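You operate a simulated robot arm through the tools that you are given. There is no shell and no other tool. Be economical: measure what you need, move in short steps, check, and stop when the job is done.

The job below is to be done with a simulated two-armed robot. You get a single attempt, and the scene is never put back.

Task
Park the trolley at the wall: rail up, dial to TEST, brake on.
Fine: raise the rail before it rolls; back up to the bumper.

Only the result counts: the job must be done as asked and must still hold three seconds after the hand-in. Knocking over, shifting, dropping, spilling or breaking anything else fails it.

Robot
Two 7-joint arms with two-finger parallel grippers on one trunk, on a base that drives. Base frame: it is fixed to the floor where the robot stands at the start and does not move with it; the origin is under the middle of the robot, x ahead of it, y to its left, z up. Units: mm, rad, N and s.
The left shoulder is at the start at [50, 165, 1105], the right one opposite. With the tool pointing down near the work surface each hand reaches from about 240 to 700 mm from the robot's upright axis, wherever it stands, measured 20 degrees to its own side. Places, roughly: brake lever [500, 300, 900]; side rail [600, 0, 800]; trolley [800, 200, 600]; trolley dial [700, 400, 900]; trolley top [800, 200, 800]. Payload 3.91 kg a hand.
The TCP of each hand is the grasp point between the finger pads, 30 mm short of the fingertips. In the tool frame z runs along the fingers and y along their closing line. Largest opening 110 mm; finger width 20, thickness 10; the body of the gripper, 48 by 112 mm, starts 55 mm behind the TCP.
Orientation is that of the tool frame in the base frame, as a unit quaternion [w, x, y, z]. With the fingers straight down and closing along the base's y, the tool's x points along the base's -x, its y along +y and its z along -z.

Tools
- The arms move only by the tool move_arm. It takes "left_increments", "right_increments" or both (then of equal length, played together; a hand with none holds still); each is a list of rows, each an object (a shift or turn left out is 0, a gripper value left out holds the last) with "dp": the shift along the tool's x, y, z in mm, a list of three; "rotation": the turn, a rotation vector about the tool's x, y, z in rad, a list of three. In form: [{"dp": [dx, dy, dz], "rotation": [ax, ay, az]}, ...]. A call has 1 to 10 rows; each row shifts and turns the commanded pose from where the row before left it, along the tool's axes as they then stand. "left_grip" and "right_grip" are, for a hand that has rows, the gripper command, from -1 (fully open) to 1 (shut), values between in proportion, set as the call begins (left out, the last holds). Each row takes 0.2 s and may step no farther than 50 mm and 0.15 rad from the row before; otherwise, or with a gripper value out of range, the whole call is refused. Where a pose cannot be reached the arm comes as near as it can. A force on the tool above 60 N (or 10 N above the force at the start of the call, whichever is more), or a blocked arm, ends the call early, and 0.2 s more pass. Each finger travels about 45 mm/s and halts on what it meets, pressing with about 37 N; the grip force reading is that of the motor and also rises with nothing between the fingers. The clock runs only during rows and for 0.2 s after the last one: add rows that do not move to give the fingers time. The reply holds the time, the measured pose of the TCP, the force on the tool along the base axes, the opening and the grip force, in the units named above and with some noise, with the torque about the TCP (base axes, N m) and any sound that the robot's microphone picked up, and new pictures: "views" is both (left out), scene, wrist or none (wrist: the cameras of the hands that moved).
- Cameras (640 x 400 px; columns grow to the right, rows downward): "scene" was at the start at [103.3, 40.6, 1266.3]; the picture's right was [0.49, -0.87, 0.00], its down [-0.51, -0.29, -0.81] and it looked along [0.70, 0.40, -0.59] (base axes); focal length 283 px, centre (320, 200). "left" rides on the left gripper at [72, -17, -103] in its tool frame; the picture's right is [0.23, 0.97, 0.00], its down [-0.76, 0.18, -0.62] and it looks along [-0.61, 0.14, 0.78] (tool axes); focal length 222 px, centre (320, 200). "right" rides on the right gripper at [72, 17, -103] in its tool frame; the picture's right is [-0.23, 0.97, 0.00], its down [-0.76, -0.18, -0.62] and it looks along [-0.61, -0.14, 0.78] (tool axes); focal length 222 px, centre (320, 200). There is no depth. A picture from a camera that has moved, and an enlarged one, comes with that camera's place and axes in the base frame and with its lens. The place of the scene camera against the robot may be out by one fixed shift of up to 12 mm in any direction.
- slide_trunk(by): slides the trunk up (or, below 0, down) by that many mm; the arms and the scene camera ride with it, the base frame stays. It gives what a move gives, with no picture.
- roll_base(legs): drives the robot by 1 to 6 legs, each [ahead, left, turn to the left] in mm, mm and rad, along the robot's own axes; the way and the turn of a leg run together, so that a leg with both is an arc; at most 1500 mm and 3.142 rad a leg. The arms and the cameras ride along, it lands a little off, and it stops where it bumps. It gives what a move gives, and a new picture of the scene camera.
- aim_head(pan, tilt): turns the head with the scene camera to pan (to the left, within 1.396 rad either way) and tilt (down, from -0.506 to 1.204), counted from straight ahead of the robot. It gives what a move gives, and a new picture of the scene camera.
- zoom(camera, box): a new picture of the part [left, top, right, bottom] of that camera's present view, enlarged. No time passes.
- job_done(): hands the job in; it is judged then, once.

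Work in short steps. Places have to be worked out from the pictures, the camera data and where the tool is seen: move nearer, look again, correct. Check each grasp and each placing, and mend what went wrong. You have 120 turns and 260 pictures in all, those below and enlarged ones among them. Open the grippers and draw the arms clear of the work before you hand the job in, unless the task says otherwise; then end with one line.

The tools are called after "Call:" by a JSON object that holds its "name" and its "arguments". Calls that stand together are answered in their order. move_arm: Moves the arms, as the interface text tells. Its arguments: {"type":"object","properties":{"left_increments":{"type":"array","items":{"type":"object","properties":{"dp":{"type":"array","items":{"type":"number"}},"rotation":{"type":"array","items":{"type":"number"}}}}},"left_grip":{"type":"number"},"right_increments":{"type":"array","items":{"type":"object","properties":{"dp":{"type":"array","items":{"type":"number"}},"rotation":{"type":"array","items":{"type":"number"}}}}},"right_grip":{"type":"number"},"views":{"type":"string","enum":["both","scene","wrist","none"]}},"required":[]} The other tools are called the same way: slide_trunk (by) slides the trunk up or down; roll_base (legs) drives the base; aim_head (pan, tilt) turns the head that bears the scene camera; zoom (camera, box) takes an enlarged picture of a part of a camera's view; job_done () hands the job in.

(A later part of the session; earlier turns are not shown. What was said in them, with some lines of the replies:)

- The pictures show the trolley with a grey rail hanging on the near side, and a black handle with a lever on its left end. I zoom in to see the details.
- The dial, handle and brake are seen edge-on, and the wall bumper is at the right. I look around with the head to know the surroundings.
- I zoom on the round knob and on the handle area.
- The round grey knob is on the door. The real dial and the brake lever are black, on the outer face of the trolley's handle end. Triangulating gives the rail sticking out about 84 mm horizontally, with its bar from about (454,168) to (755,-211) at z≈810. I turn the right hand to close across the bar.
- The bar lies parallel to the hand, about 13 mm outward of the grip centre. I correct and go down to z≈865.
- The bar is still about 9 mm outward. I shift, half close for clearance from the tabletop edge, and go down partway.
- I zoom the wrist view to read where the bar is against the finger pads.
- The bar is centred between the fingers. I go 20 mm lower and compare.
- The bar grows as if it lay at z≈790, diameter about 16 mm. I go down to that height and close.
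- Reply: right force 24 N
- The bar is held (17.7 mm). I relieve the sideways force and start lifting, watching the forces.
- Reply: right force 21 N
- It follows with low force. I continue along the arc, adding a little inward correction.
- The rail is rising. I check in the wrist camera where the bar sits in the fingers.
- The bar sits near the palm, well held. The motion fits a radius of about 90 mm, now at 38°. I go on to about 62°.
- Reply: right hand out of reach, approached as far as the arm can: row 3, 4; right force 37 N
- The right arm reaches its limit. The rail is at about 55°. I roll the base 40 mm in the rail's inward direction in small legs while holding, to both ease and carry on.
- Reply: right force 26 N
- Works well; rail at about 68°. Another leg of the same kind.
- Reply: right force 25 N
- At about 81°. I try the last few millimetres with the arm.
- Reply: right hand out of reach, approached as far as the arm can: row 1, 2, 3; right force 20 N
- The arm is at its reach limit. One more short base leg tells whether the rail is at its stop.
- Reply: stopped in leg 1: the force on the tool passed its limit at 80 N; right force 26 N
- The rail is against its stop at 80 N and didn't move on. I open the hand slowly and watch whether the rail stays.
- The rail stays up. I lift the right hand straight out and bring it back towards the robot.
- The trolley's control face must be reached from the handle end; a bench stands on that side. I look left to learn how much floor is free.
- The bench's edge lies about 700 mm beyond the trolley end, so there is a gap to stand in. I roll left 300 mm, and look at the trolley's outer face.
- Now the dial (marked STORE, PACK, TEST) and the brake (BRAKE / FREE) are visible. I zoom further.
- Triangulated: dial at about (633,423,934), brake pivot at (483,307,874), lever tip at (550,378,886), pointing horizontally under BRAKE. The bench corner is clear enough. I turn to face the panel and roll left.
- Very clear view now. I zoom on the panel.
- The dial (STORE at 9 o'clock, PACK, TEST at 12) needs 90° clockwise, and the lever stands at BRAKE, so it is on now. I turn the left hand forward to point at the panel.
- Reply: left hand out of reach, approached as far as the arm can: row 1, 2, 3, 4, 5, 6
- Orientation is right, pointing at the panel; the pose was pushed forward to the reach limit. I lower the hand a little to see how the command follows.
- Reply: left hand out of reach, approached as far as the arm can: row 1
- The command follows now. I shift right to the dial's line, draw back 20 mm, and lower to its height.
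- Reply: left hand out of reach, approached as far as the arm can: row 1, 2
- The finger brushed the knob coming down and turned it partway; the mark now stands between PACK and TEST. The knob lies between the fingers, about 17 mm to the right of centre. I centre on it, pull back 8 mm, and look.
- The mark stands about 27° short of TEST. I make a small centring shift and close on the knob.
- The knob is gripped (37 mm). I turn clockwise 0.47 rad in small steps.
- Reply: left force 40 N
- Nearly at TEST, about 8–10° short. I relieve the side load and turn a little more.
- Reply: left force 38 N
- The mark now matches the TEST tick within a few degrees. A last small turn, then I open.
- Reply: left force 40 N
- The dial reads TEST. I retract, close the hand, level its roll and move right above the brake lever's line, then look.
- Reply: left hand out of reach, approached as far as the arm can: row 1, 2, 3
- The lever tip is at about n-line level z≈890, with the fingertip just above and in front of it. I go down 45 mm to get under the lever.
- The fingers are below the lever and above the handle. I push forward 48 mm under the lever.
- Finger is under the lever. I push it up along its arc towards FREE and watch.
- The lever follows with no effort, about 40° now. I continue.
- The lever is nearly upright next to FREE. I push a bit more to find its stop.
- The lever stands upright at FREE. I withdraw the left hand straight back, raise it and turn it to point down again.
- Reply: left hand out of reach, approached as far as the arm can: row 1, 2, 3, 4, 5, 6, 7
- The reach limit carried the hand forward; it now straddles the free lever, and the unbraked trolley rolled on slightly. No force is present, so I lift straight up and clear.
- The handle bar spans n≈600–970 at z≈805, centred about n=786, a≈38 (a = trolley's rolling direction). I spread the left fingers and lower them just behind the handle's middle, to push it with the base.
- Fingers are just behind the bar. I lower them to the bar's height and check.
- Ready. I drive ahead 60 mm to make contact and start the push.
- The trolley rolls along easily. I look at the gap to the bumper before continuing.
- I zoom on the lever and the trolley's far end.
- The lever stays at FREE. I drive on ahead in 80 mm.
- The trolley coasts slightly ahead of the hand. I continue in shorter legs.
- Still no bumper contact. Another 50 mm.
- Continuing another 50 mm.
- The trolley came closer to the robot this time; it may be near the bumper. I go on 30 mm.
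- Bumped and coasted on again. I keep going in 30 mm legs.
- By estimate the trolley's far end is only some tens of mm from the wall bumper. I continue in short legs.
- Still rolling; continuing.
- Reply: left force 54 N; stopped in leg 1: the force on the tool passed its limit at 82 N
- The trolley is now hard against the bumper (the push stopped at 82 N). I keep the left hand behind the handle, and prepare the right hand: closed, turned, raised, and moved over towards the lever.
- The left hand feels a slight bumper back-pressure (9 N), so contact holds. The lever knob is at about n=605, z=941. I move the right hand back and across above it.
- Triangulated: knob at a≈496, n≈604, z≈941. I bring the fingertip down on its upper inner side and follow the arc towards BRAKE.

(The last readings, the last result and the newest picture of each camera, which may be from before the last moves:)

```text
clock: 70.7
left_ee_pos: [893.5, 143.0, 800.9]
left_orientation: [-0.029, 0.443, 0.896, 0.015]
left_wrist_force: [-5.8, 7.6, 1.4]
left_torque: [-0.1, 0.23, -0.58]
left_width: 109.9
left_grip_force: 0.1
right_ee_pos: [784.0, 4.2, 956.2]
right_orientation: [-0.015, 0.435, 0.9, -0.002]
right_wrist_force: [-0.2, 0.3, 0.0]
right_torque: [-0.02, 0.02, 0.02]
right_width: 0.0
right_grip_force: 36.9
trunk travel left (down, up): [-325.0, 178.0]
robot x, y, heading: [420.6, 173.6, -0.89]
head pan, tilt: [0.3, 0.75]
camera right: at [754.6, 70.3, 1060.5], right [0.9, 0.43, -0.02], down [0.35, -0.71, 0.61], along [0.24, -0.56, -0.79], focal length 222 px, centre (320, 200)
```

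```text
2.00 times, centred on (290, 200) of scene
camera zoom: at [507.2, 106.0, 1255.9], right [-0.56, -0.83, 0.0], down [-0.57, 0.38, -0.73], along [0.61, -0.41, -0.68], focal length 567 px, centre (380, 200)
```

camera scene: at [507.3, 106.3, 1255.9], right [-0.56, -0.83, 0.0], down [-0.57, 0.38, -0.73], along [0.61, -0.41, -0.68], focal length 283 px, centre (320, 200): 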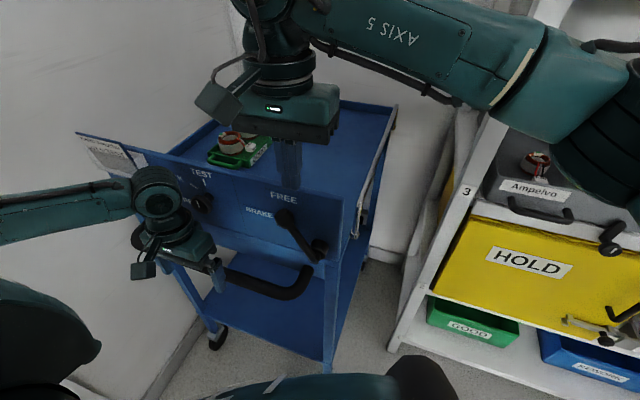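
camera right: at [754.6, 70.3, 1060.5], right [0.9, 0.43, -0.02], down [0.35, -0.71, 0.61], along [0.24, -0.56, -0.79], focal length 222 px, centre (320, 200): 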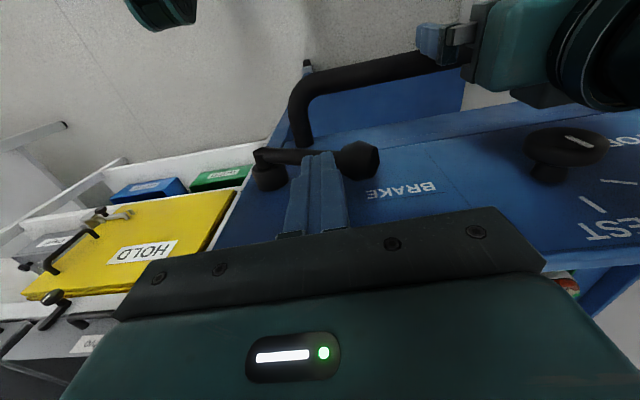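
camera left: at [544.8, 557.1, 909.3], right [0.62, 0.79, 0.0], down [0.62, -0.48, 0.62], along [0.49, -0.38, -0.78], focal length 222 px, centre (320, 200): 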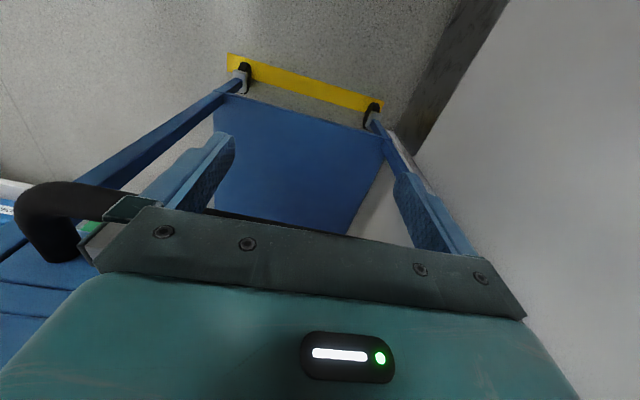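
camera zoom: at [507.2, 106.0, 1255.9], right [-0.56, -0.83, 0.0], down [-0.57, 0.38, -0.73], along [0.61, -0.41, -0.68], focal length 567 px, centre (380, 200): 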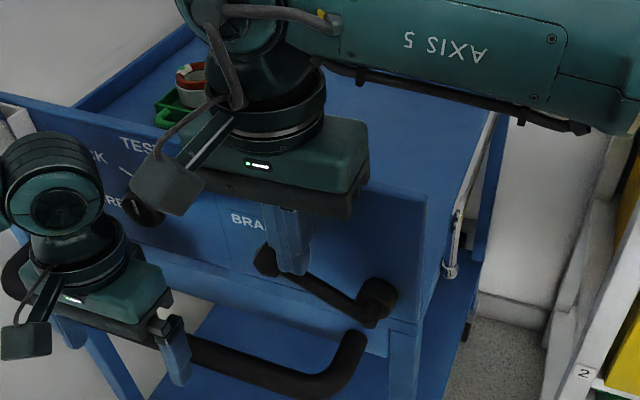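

The lever has come down to about 20°. I press further down until resistance.

Call:
{"name": "move_arm", "arguments": {"right_increments": [{"dp": [0, 3, 8]}, {"dp": [0, 2, 8]}, {"dp": [0, 0, 8]}], "views": "wrist"}}

Call:
{"name": "zoom", "arguments": {"camera": "scene", "box": [180, 100, 400, 300]}}

```text
clock: 71.5
left_ee_pos: [894.3, 143.8, 800.7]
left_orientation: [-0.028, 0.443, 0.896, 0.016]
left_wrist_force: [-5.2, 7.9, 0.0]
left_torque: [0.0, 0.17, -0.53]
left_width: 109.6
left_grip_force: 0.1
right_ee_pos: [786.9, 7.0, 930.9]
right_orientation: [-0.014, 0.435, 0.9, -0.002]
right_wrist_force: [-1.3, 0.2, 2.3]
right_torque: [-0.04, -0.11, -0.02]
right_width: 0.4
right_grip_force: 37.6
trunk travel left (down, up): [-325.0, 178.0]
robot x, y, heading: [418.7, 177.2, -0.888]
head pan, tilt: [0.3, 0.75]
camera right: at [757.9, 73.4, 1036.5], right [0.9, 0.43, -0.02], down [0.35, -0.71, 0.61], along [0.24, -0.56, -0.79], focal length 222 px, centre (320, 200)
```

right: 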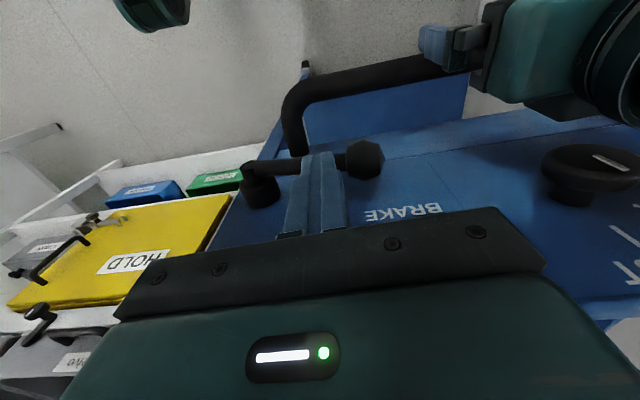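

```text
2.00 times, centred on (290, 200) of scene
camera zoom: at [507.1, 106.0, 1255.9], right [-0.56, -0.83, 0.0], down [-0.57, 0.38, -0.73], along [0.61, -0.41, -0.68], focal length 567 px, centre (380, 200)
```

zoom: 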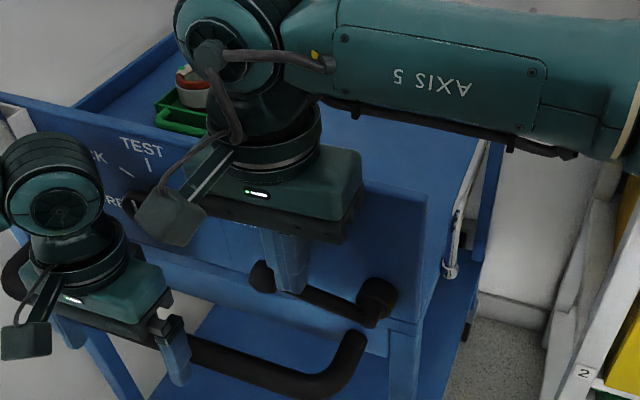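

Little resistance yet; lever near horizontal. I press a bit more to find the stop.

Call:
{"name": "move_arm", "arguments": {"right_increments": [{"dp": [0, 0, 5]}, {"dp": [0, 0, 5]}], "views": "none"}}

Call:
{"name": "zoom", "arguments": {"camera": "scene", "box": [180, 100, 400, 300]}}

```text
clock: 72.2
left_ee_pos: [892.8, 145.0, 801.5]
left_orientation: [-0.027, 0.442, 0.896, 0.015]
left_wrist_force: [-2.1, 2.7, 1.7]
left_torque: [-0.02, 0.05, -0.21]
left_width: 110.0
left_grip_force: 0.0
right_ee_pos: [788.3, 6.6, 931.1]
right_orientation: [-0.005, 0.436, 0.9, 0.002]
right_wrist_force: [-5.6, 1.0, 18.6]
right_torque: [-0.61, -0.91, -0.04]
right_width: 0.0
right_grip_force: 36.8
trunk travel left (down, up): [-325.0, 178.0]
robot x, y, heading: [420.3, 176.5, -0.89]
head pan, tilt: [0.3, 0.75]
stopped in row 2 (right hand): the force on the tool passed its limit at 61 N (the readings are from after the stop); the commanded pose is now the measured one
```

```text
2.00 times, centred on (290, 200) of scene
camera zoom: at [505.6, 106.3, 1255.7], right [-0.56, -0.83, 0.0], down [-0.56, 0.38, -0.73], along [0.61, -0.41, -0.68], focal length 567 px, centre (380, 200)
```

zoom: 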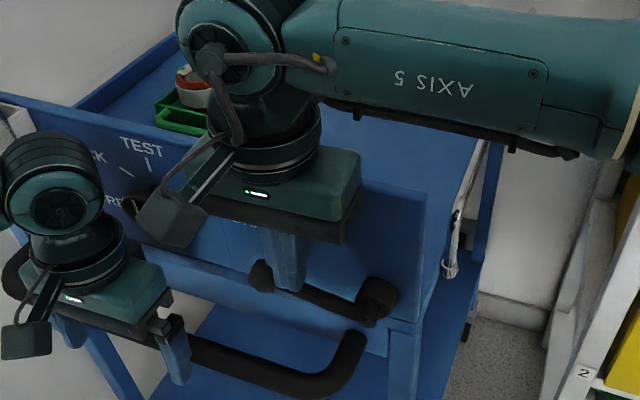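

The lever is at its hard stop (61 N): brake on. I lift the right hand straight up and draw it away to the right.

Call:
{"name": "move_arm", "arguments": {"right_increments": [{"dp": [3, 0, -25]}, {"dp": [3, 0, -40]}, {"dp": [0, 0, -45]}, {"dp": [0, -40, -20]}, {"dp": [0, -45, 0]}, {"dp": [0, -45, 0]}, {"dp": [0, -45, 0]}, {"dp": [0, -45, 0]}], "views": "scene"}}

Call:
{"name": "zoom", "arguments": {"camera": "scene", "box": [180, 100, 400, 300]}}

```text
clock: 74.0
left_ee_pos: [894.0, 143.0, 800.4]
left_orientation: [-0.028, 0.442, 0.897, 0.015]
left_wrist_force: [-14.9, 15.0, -3.5]
left_torque: [0.44, -0.19, -1.21]
left_width: 110.1
left_grip_force: 0.0
right_ee_pos: [614.5, -126.6, 1060.1]
right_orientation: [-0.007, 0.435, 0.9, 0.001]
right_wrist_force: [0.0, 0.2, -0.7]
right_torque: [0.02, 0.0, 0.02]
right_width: 0.0
right_grip_force: 37.0
trunk travel left (down, up): [-325.0, 178.0]
robot x, y, heading: [420.6, 173.6, -0.89]
head pan, tilt: [0.3, 0.75]
camera scene: at [506.8, 106.3, 1256.0], right [-0.56, -0.83, 0.0], down [-0.57, 0.38, -0.73], along [0.61, -0.41, -0.68], focal length 283 px, centre (320, 200)
```

scene: 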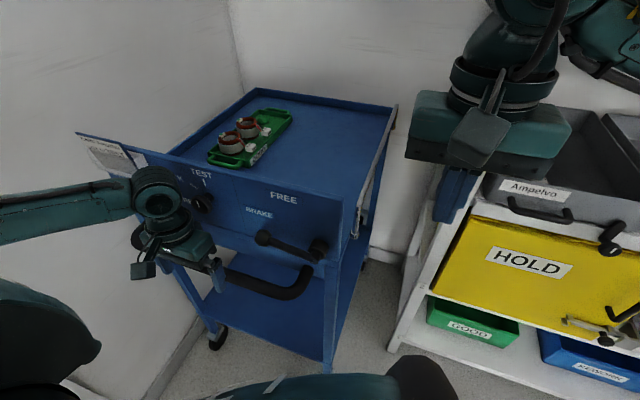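

```text
2.00 times, centred on (290, 200) of scene
camera zoom: at [506.8, 106.3, 1256.0], right [-0.56, -0.83, 0.0], down [-0.57, 0.38, -0.73], along [0.61, -0.41, -0.68], focal length 567 px, centre (380, 200)
```

zoom: 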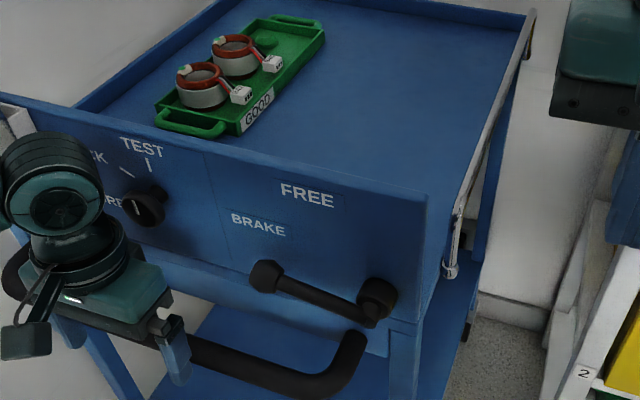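

Lever is at BRAKE and the dial still at TEST. I back the left hand off the handle and raise it.

Call:
{"name": "move_arm", "arguments": {"left_increments": [{"dp": [6, 0, 0]}, {"dp": [12, 0, 0]}, {"dp": [12, 0, 0]}, {"dp": [0, 0, -45]}, {"dp": [0, 0, -45]}, {"dp": [0, 0, -45]}, {"dp": [0, 0, -45]}, {"dp": [0, 0, -45]}, {"dp": [20, 10, -30]}], "views": "scene"}}

Call:
{"name": "zoom", "arguments": {"camera": "scene", "box": [80, 80, 400, 300]}}

Call:
{"name": "zoom", "arguments": {"camera": "scene", "box": [130, 140, 270, 250]}}

```text
clock: 76.2
left_ee_pos: [872.1, 186.9, 1009.8]
left_orientation: [-0.121, 0.439, 0.889, 0.057]
left_wrist_force: [0.0, -0.5, -0.1]
left_torque: [0.01, 0.02, 0.01]
left_width: 110.1
left_grip_force: 0.1
right_ee_pos: [615.8, -126.1, 1060.9]
right_orientation: [-0.009, 0.435, 0.9, 0.002]
right_wrist_force: [0.1, 0.1, 0.4]
right_torque: [0.01, 0.0, 0.0]
right_width: 0.0
right_grip_force: 37.2
trunk travel left (down, up): [-325.0, 178.0]
robot x, y, heading: [423.5, 178.3, -0.888]
head pan, tilt: [0.3, 0.75]
stopped in row 9 (left hand): the arm was blocked; the commanded pose is now the measured one
camera scene: at [507.6, 105.3, 1255.8], right [-0.56, -0.83, 0.0], down [-0.57, 0.38, -0.73], along [0.61, -0.41, -0.68], focal length 283 px, centre (320, 200)
```

scene: 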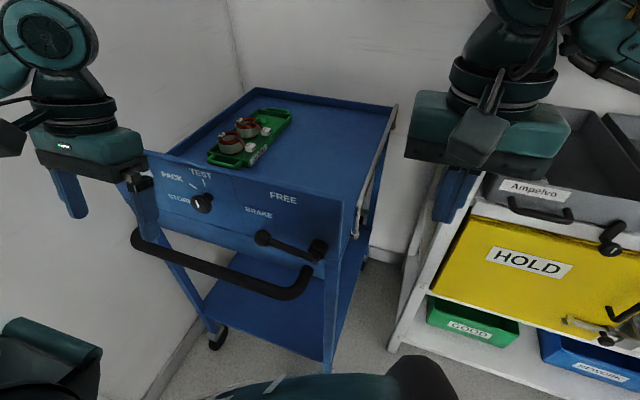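

```text
1.82 times, centred on (240, 190) of scene
camera zoom: at [507.6, 105.3, 1255.8], right [-0.56, -0.83, 0.0], down [-0.57, 0.38, -0.73], along [0.61, -0.41, -0.68], focal length 515 px, centre (466, 218)
```

zoom: 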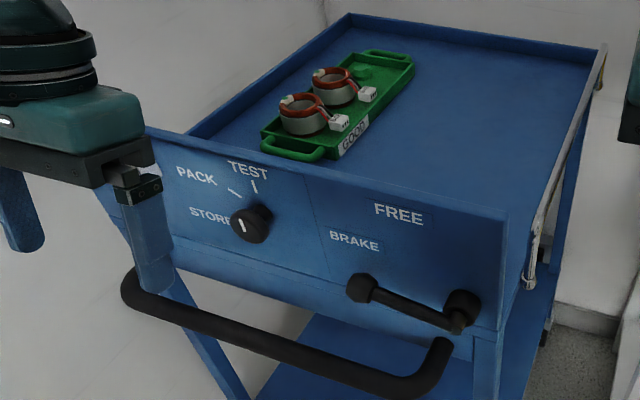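

```text
3.64 times, centred on (200, 195) of scene
camera zoom: at [507.6, 105.3, 1255.8], right [-0.56, -0.83, 0.0], down [-0.57, 0.38, -0.73], along [0.61, -0.41, -0.68], focal length 1030 px, centre (756, 218)
```

zoom: 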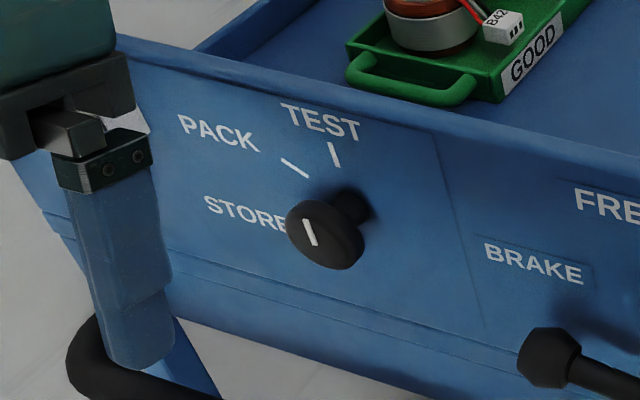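

Arm paused near a limit, with no force. Dial at TEST, lever at BRAKE, rail up. I drive back and to the side, clear of the trolley, to check the bumper gap.

Call:
{"name": "roll_base", "arguments": {"legs": [[-170, 0, 0], [0, -300, 0]]}}

Call:
{"name": "aim_head", "arguments": {"pan": 0.35, "tilt": 0.55}}

Call:
{"name": "zoom", "arguments": {"camera": "scene", "box": [220, 100, 460, 300]}}

```text
clock: 80.5
left_ee_pos: [527.8, 128.6, 1010.4]
left_orientation: [-0.12, 0.441, 0.887, 0.057]
left_wrist_force: [-0.1, 0.2, 0.7]
left_torque: [0.0, 0.01, 0.0]
left_width: 109.9
left_grip_force: 0.1
right_ee_pos: [267.6, -184.5, 1059.8]
right_orientation: [-0.008, 0.439, 0.899, 0.001]
right_wrist_force: [0.4, 0.1, -0.2]
right_torque: [0.01, -0.01, -0.01]
right_width: 0.2
right_grip_force: 37.0
trunk travel left (down, up): [-325.0, 178.0]
robot x, y, heading: [77.2, 121.1, -0.901]
head pan, tilt: [0.3, 0.75]
camera scene: at [162.4, 48.6, 1255.8], right [-0.56, -0.83, 0.0], down [-0.56, 0.38, -0.73], along [0.6, -0.41, -0.68], focal length 283 px, centre (320, 200)
```

scene: 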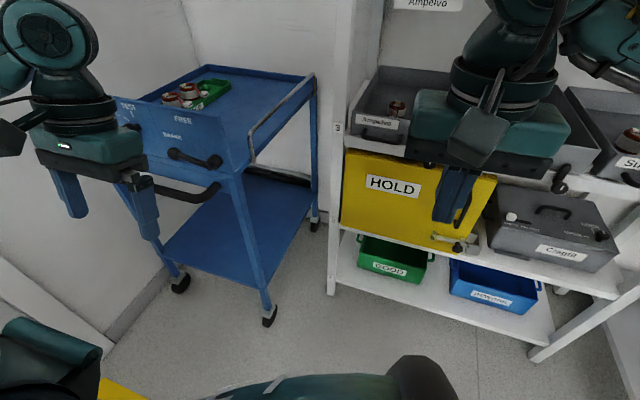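

```text
clock: 81.2
left_ee_pos: [527.8, 129.0, 1009.4]
left_orientation: [-0.12, 0.442, 0.887, 0.057]
left_wrist_force: [0.2, -0.2, 0.5]
left_torque: [0.02, -0.01, 0.02]
left_width: 110.1
left_grip_force: 0.1
right_ee_pos: [267.7, -184.2, 1060.1]
right_orientation: [-0.008, 0.438, 0.899, 0.002]
right_wrist_force: [-0.7, 0.7, 0.7]
right_torque: [0.02, 0.0, -0.01]
right_width: 0.1
right_grip_force: 37.4
trunk travel left (down, up): [-325.0, 178.0]
robot x, y, heading: [77.3, 118.2, -0.901]
head pan, tilt: [0.351, 0.55]
camera scene: at [170.7, 48.6, 1273.1], right [-0.52, -0.85, 0.0], down [-0.45, 0.27, -0.85], along [0.73, -0.44, -0.52], focal length 283 px, centre (320, 200)
```

scene: 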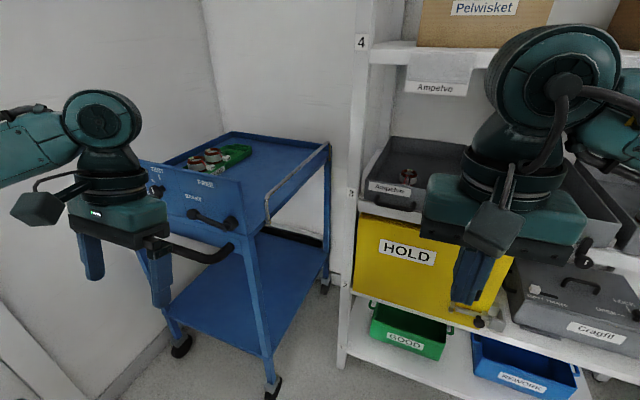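

```text
2.00 times, centred on (340, 200) of scene
camera zoom: at [170.7, 48.6, 1273.1], right [-0.52, -0.85, 0.0], down [-0.45, 0.27, -0.85], along [0.73, -0.44, -0.52], focal length 567 px, centre (280, 200)
```

zoom: 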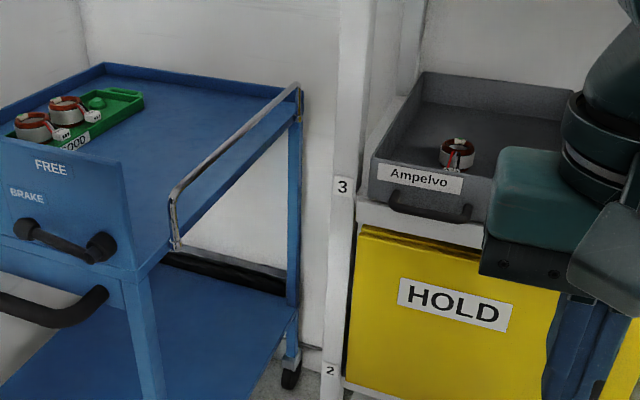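

I enlarge the region where the trolley's end meets the bumper.

Call:
{"name": "zoom", "arguments": {"camera": "scene", "box": [260, 130, 350, 300]}}

Call:
{"name": "zoom", "arguments": {"camera": "scene", "box": [290, 220, 350, 260]}}

```text
2.35 times, centred on (305, 215) of scene
camera zoom: at [170.7, 48.6, 1273.1], right [-0.52, -0.85, 0.0], down [-0.45, 0.27, -0.85], along [0.73, -0.44, -0.52], focal length 666 px, centre (355, 165)
```

zoom: 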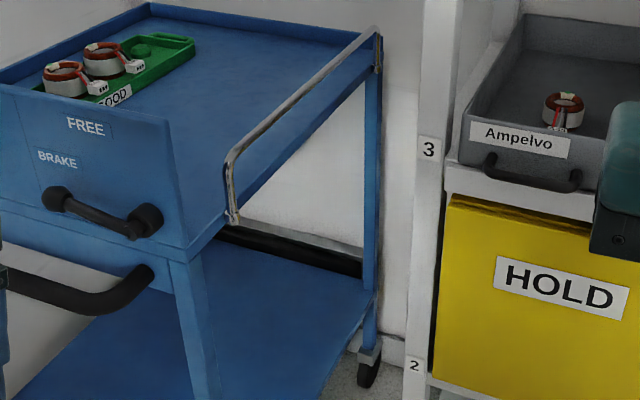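

```text
10.00 times, centred on (320, 240) of scene
camera zoom: at [170.7, 48.6, 1273.1], right [-0.52, -0.85, 0.0], down [-0.45, 0.27, -0.85], along [0.73, -0.44, -0.52], focal length 2833 px, centre (320, -200)
```

zoom: 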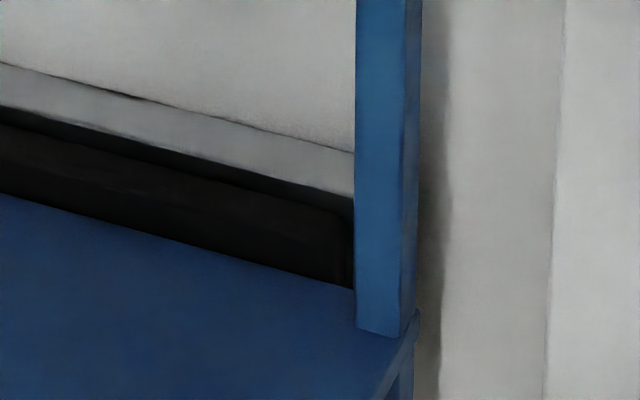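

The trolley's far end sits flush and parallel against the bumper, with no gap. Rail is up, dial on TEST, brake on, and trolley load unshifted. I open both grippers before handing in.

Call:
{"name": "move_arm", "arguments": {"right_increments": [{}, {}, {}, {}, {}, {}, {}], "right_grip": -1, "views": "scene"}}

```text
clock: 82.8
left_ee_pos: [529.2, 127.9, 1010.2]
left_orientation: [-0.121, 0.442, 0.887, 0.057]
left_wrist_force: [0.4, 1.4, 0.0]
left_torque: [-0.01, -0.01, 0.03]
left_width: 110.1
left_grip_force: 0.0
right_ee_pos: [267.9, -182.7, 1061.3]
right_orientation: [-0.008, 0.438, 0.899, 0.002]
right_wrist_force: [-0.3, 0.0, -0.1]
right_torque: [0.0, 0.02, -0.02]
right_width: 110.2
right_grip_force: 0.0
trunk travel left (down, up): [-325.0, 178.0]
robot x, y, heading: [80.0, 121.0, -0.906]
head pan, tilt: [0.351, 0.55]
camera scene: at [170.7, 48.6, 1273.2], right [-0.52, -0.85, 0.0], down [-0.45, 0.27, -0.85], along [0.73, -0.44, -0.52], focal length 283 px, centre (320, 200)
```

scene: 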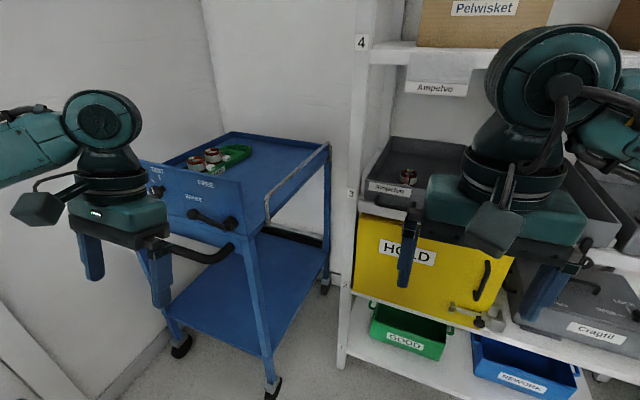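

Both hands are open and clear of the trolley, and nothing has moved since the last check, so I hand in.

Call:
{"name": "job_done", "arguments": {}}

```text
The job is handed in.
```

The trolley is parked against the wall bumper with the rail up, the dial at TEST and the brake on; the rail was raised before the trolley rolled.
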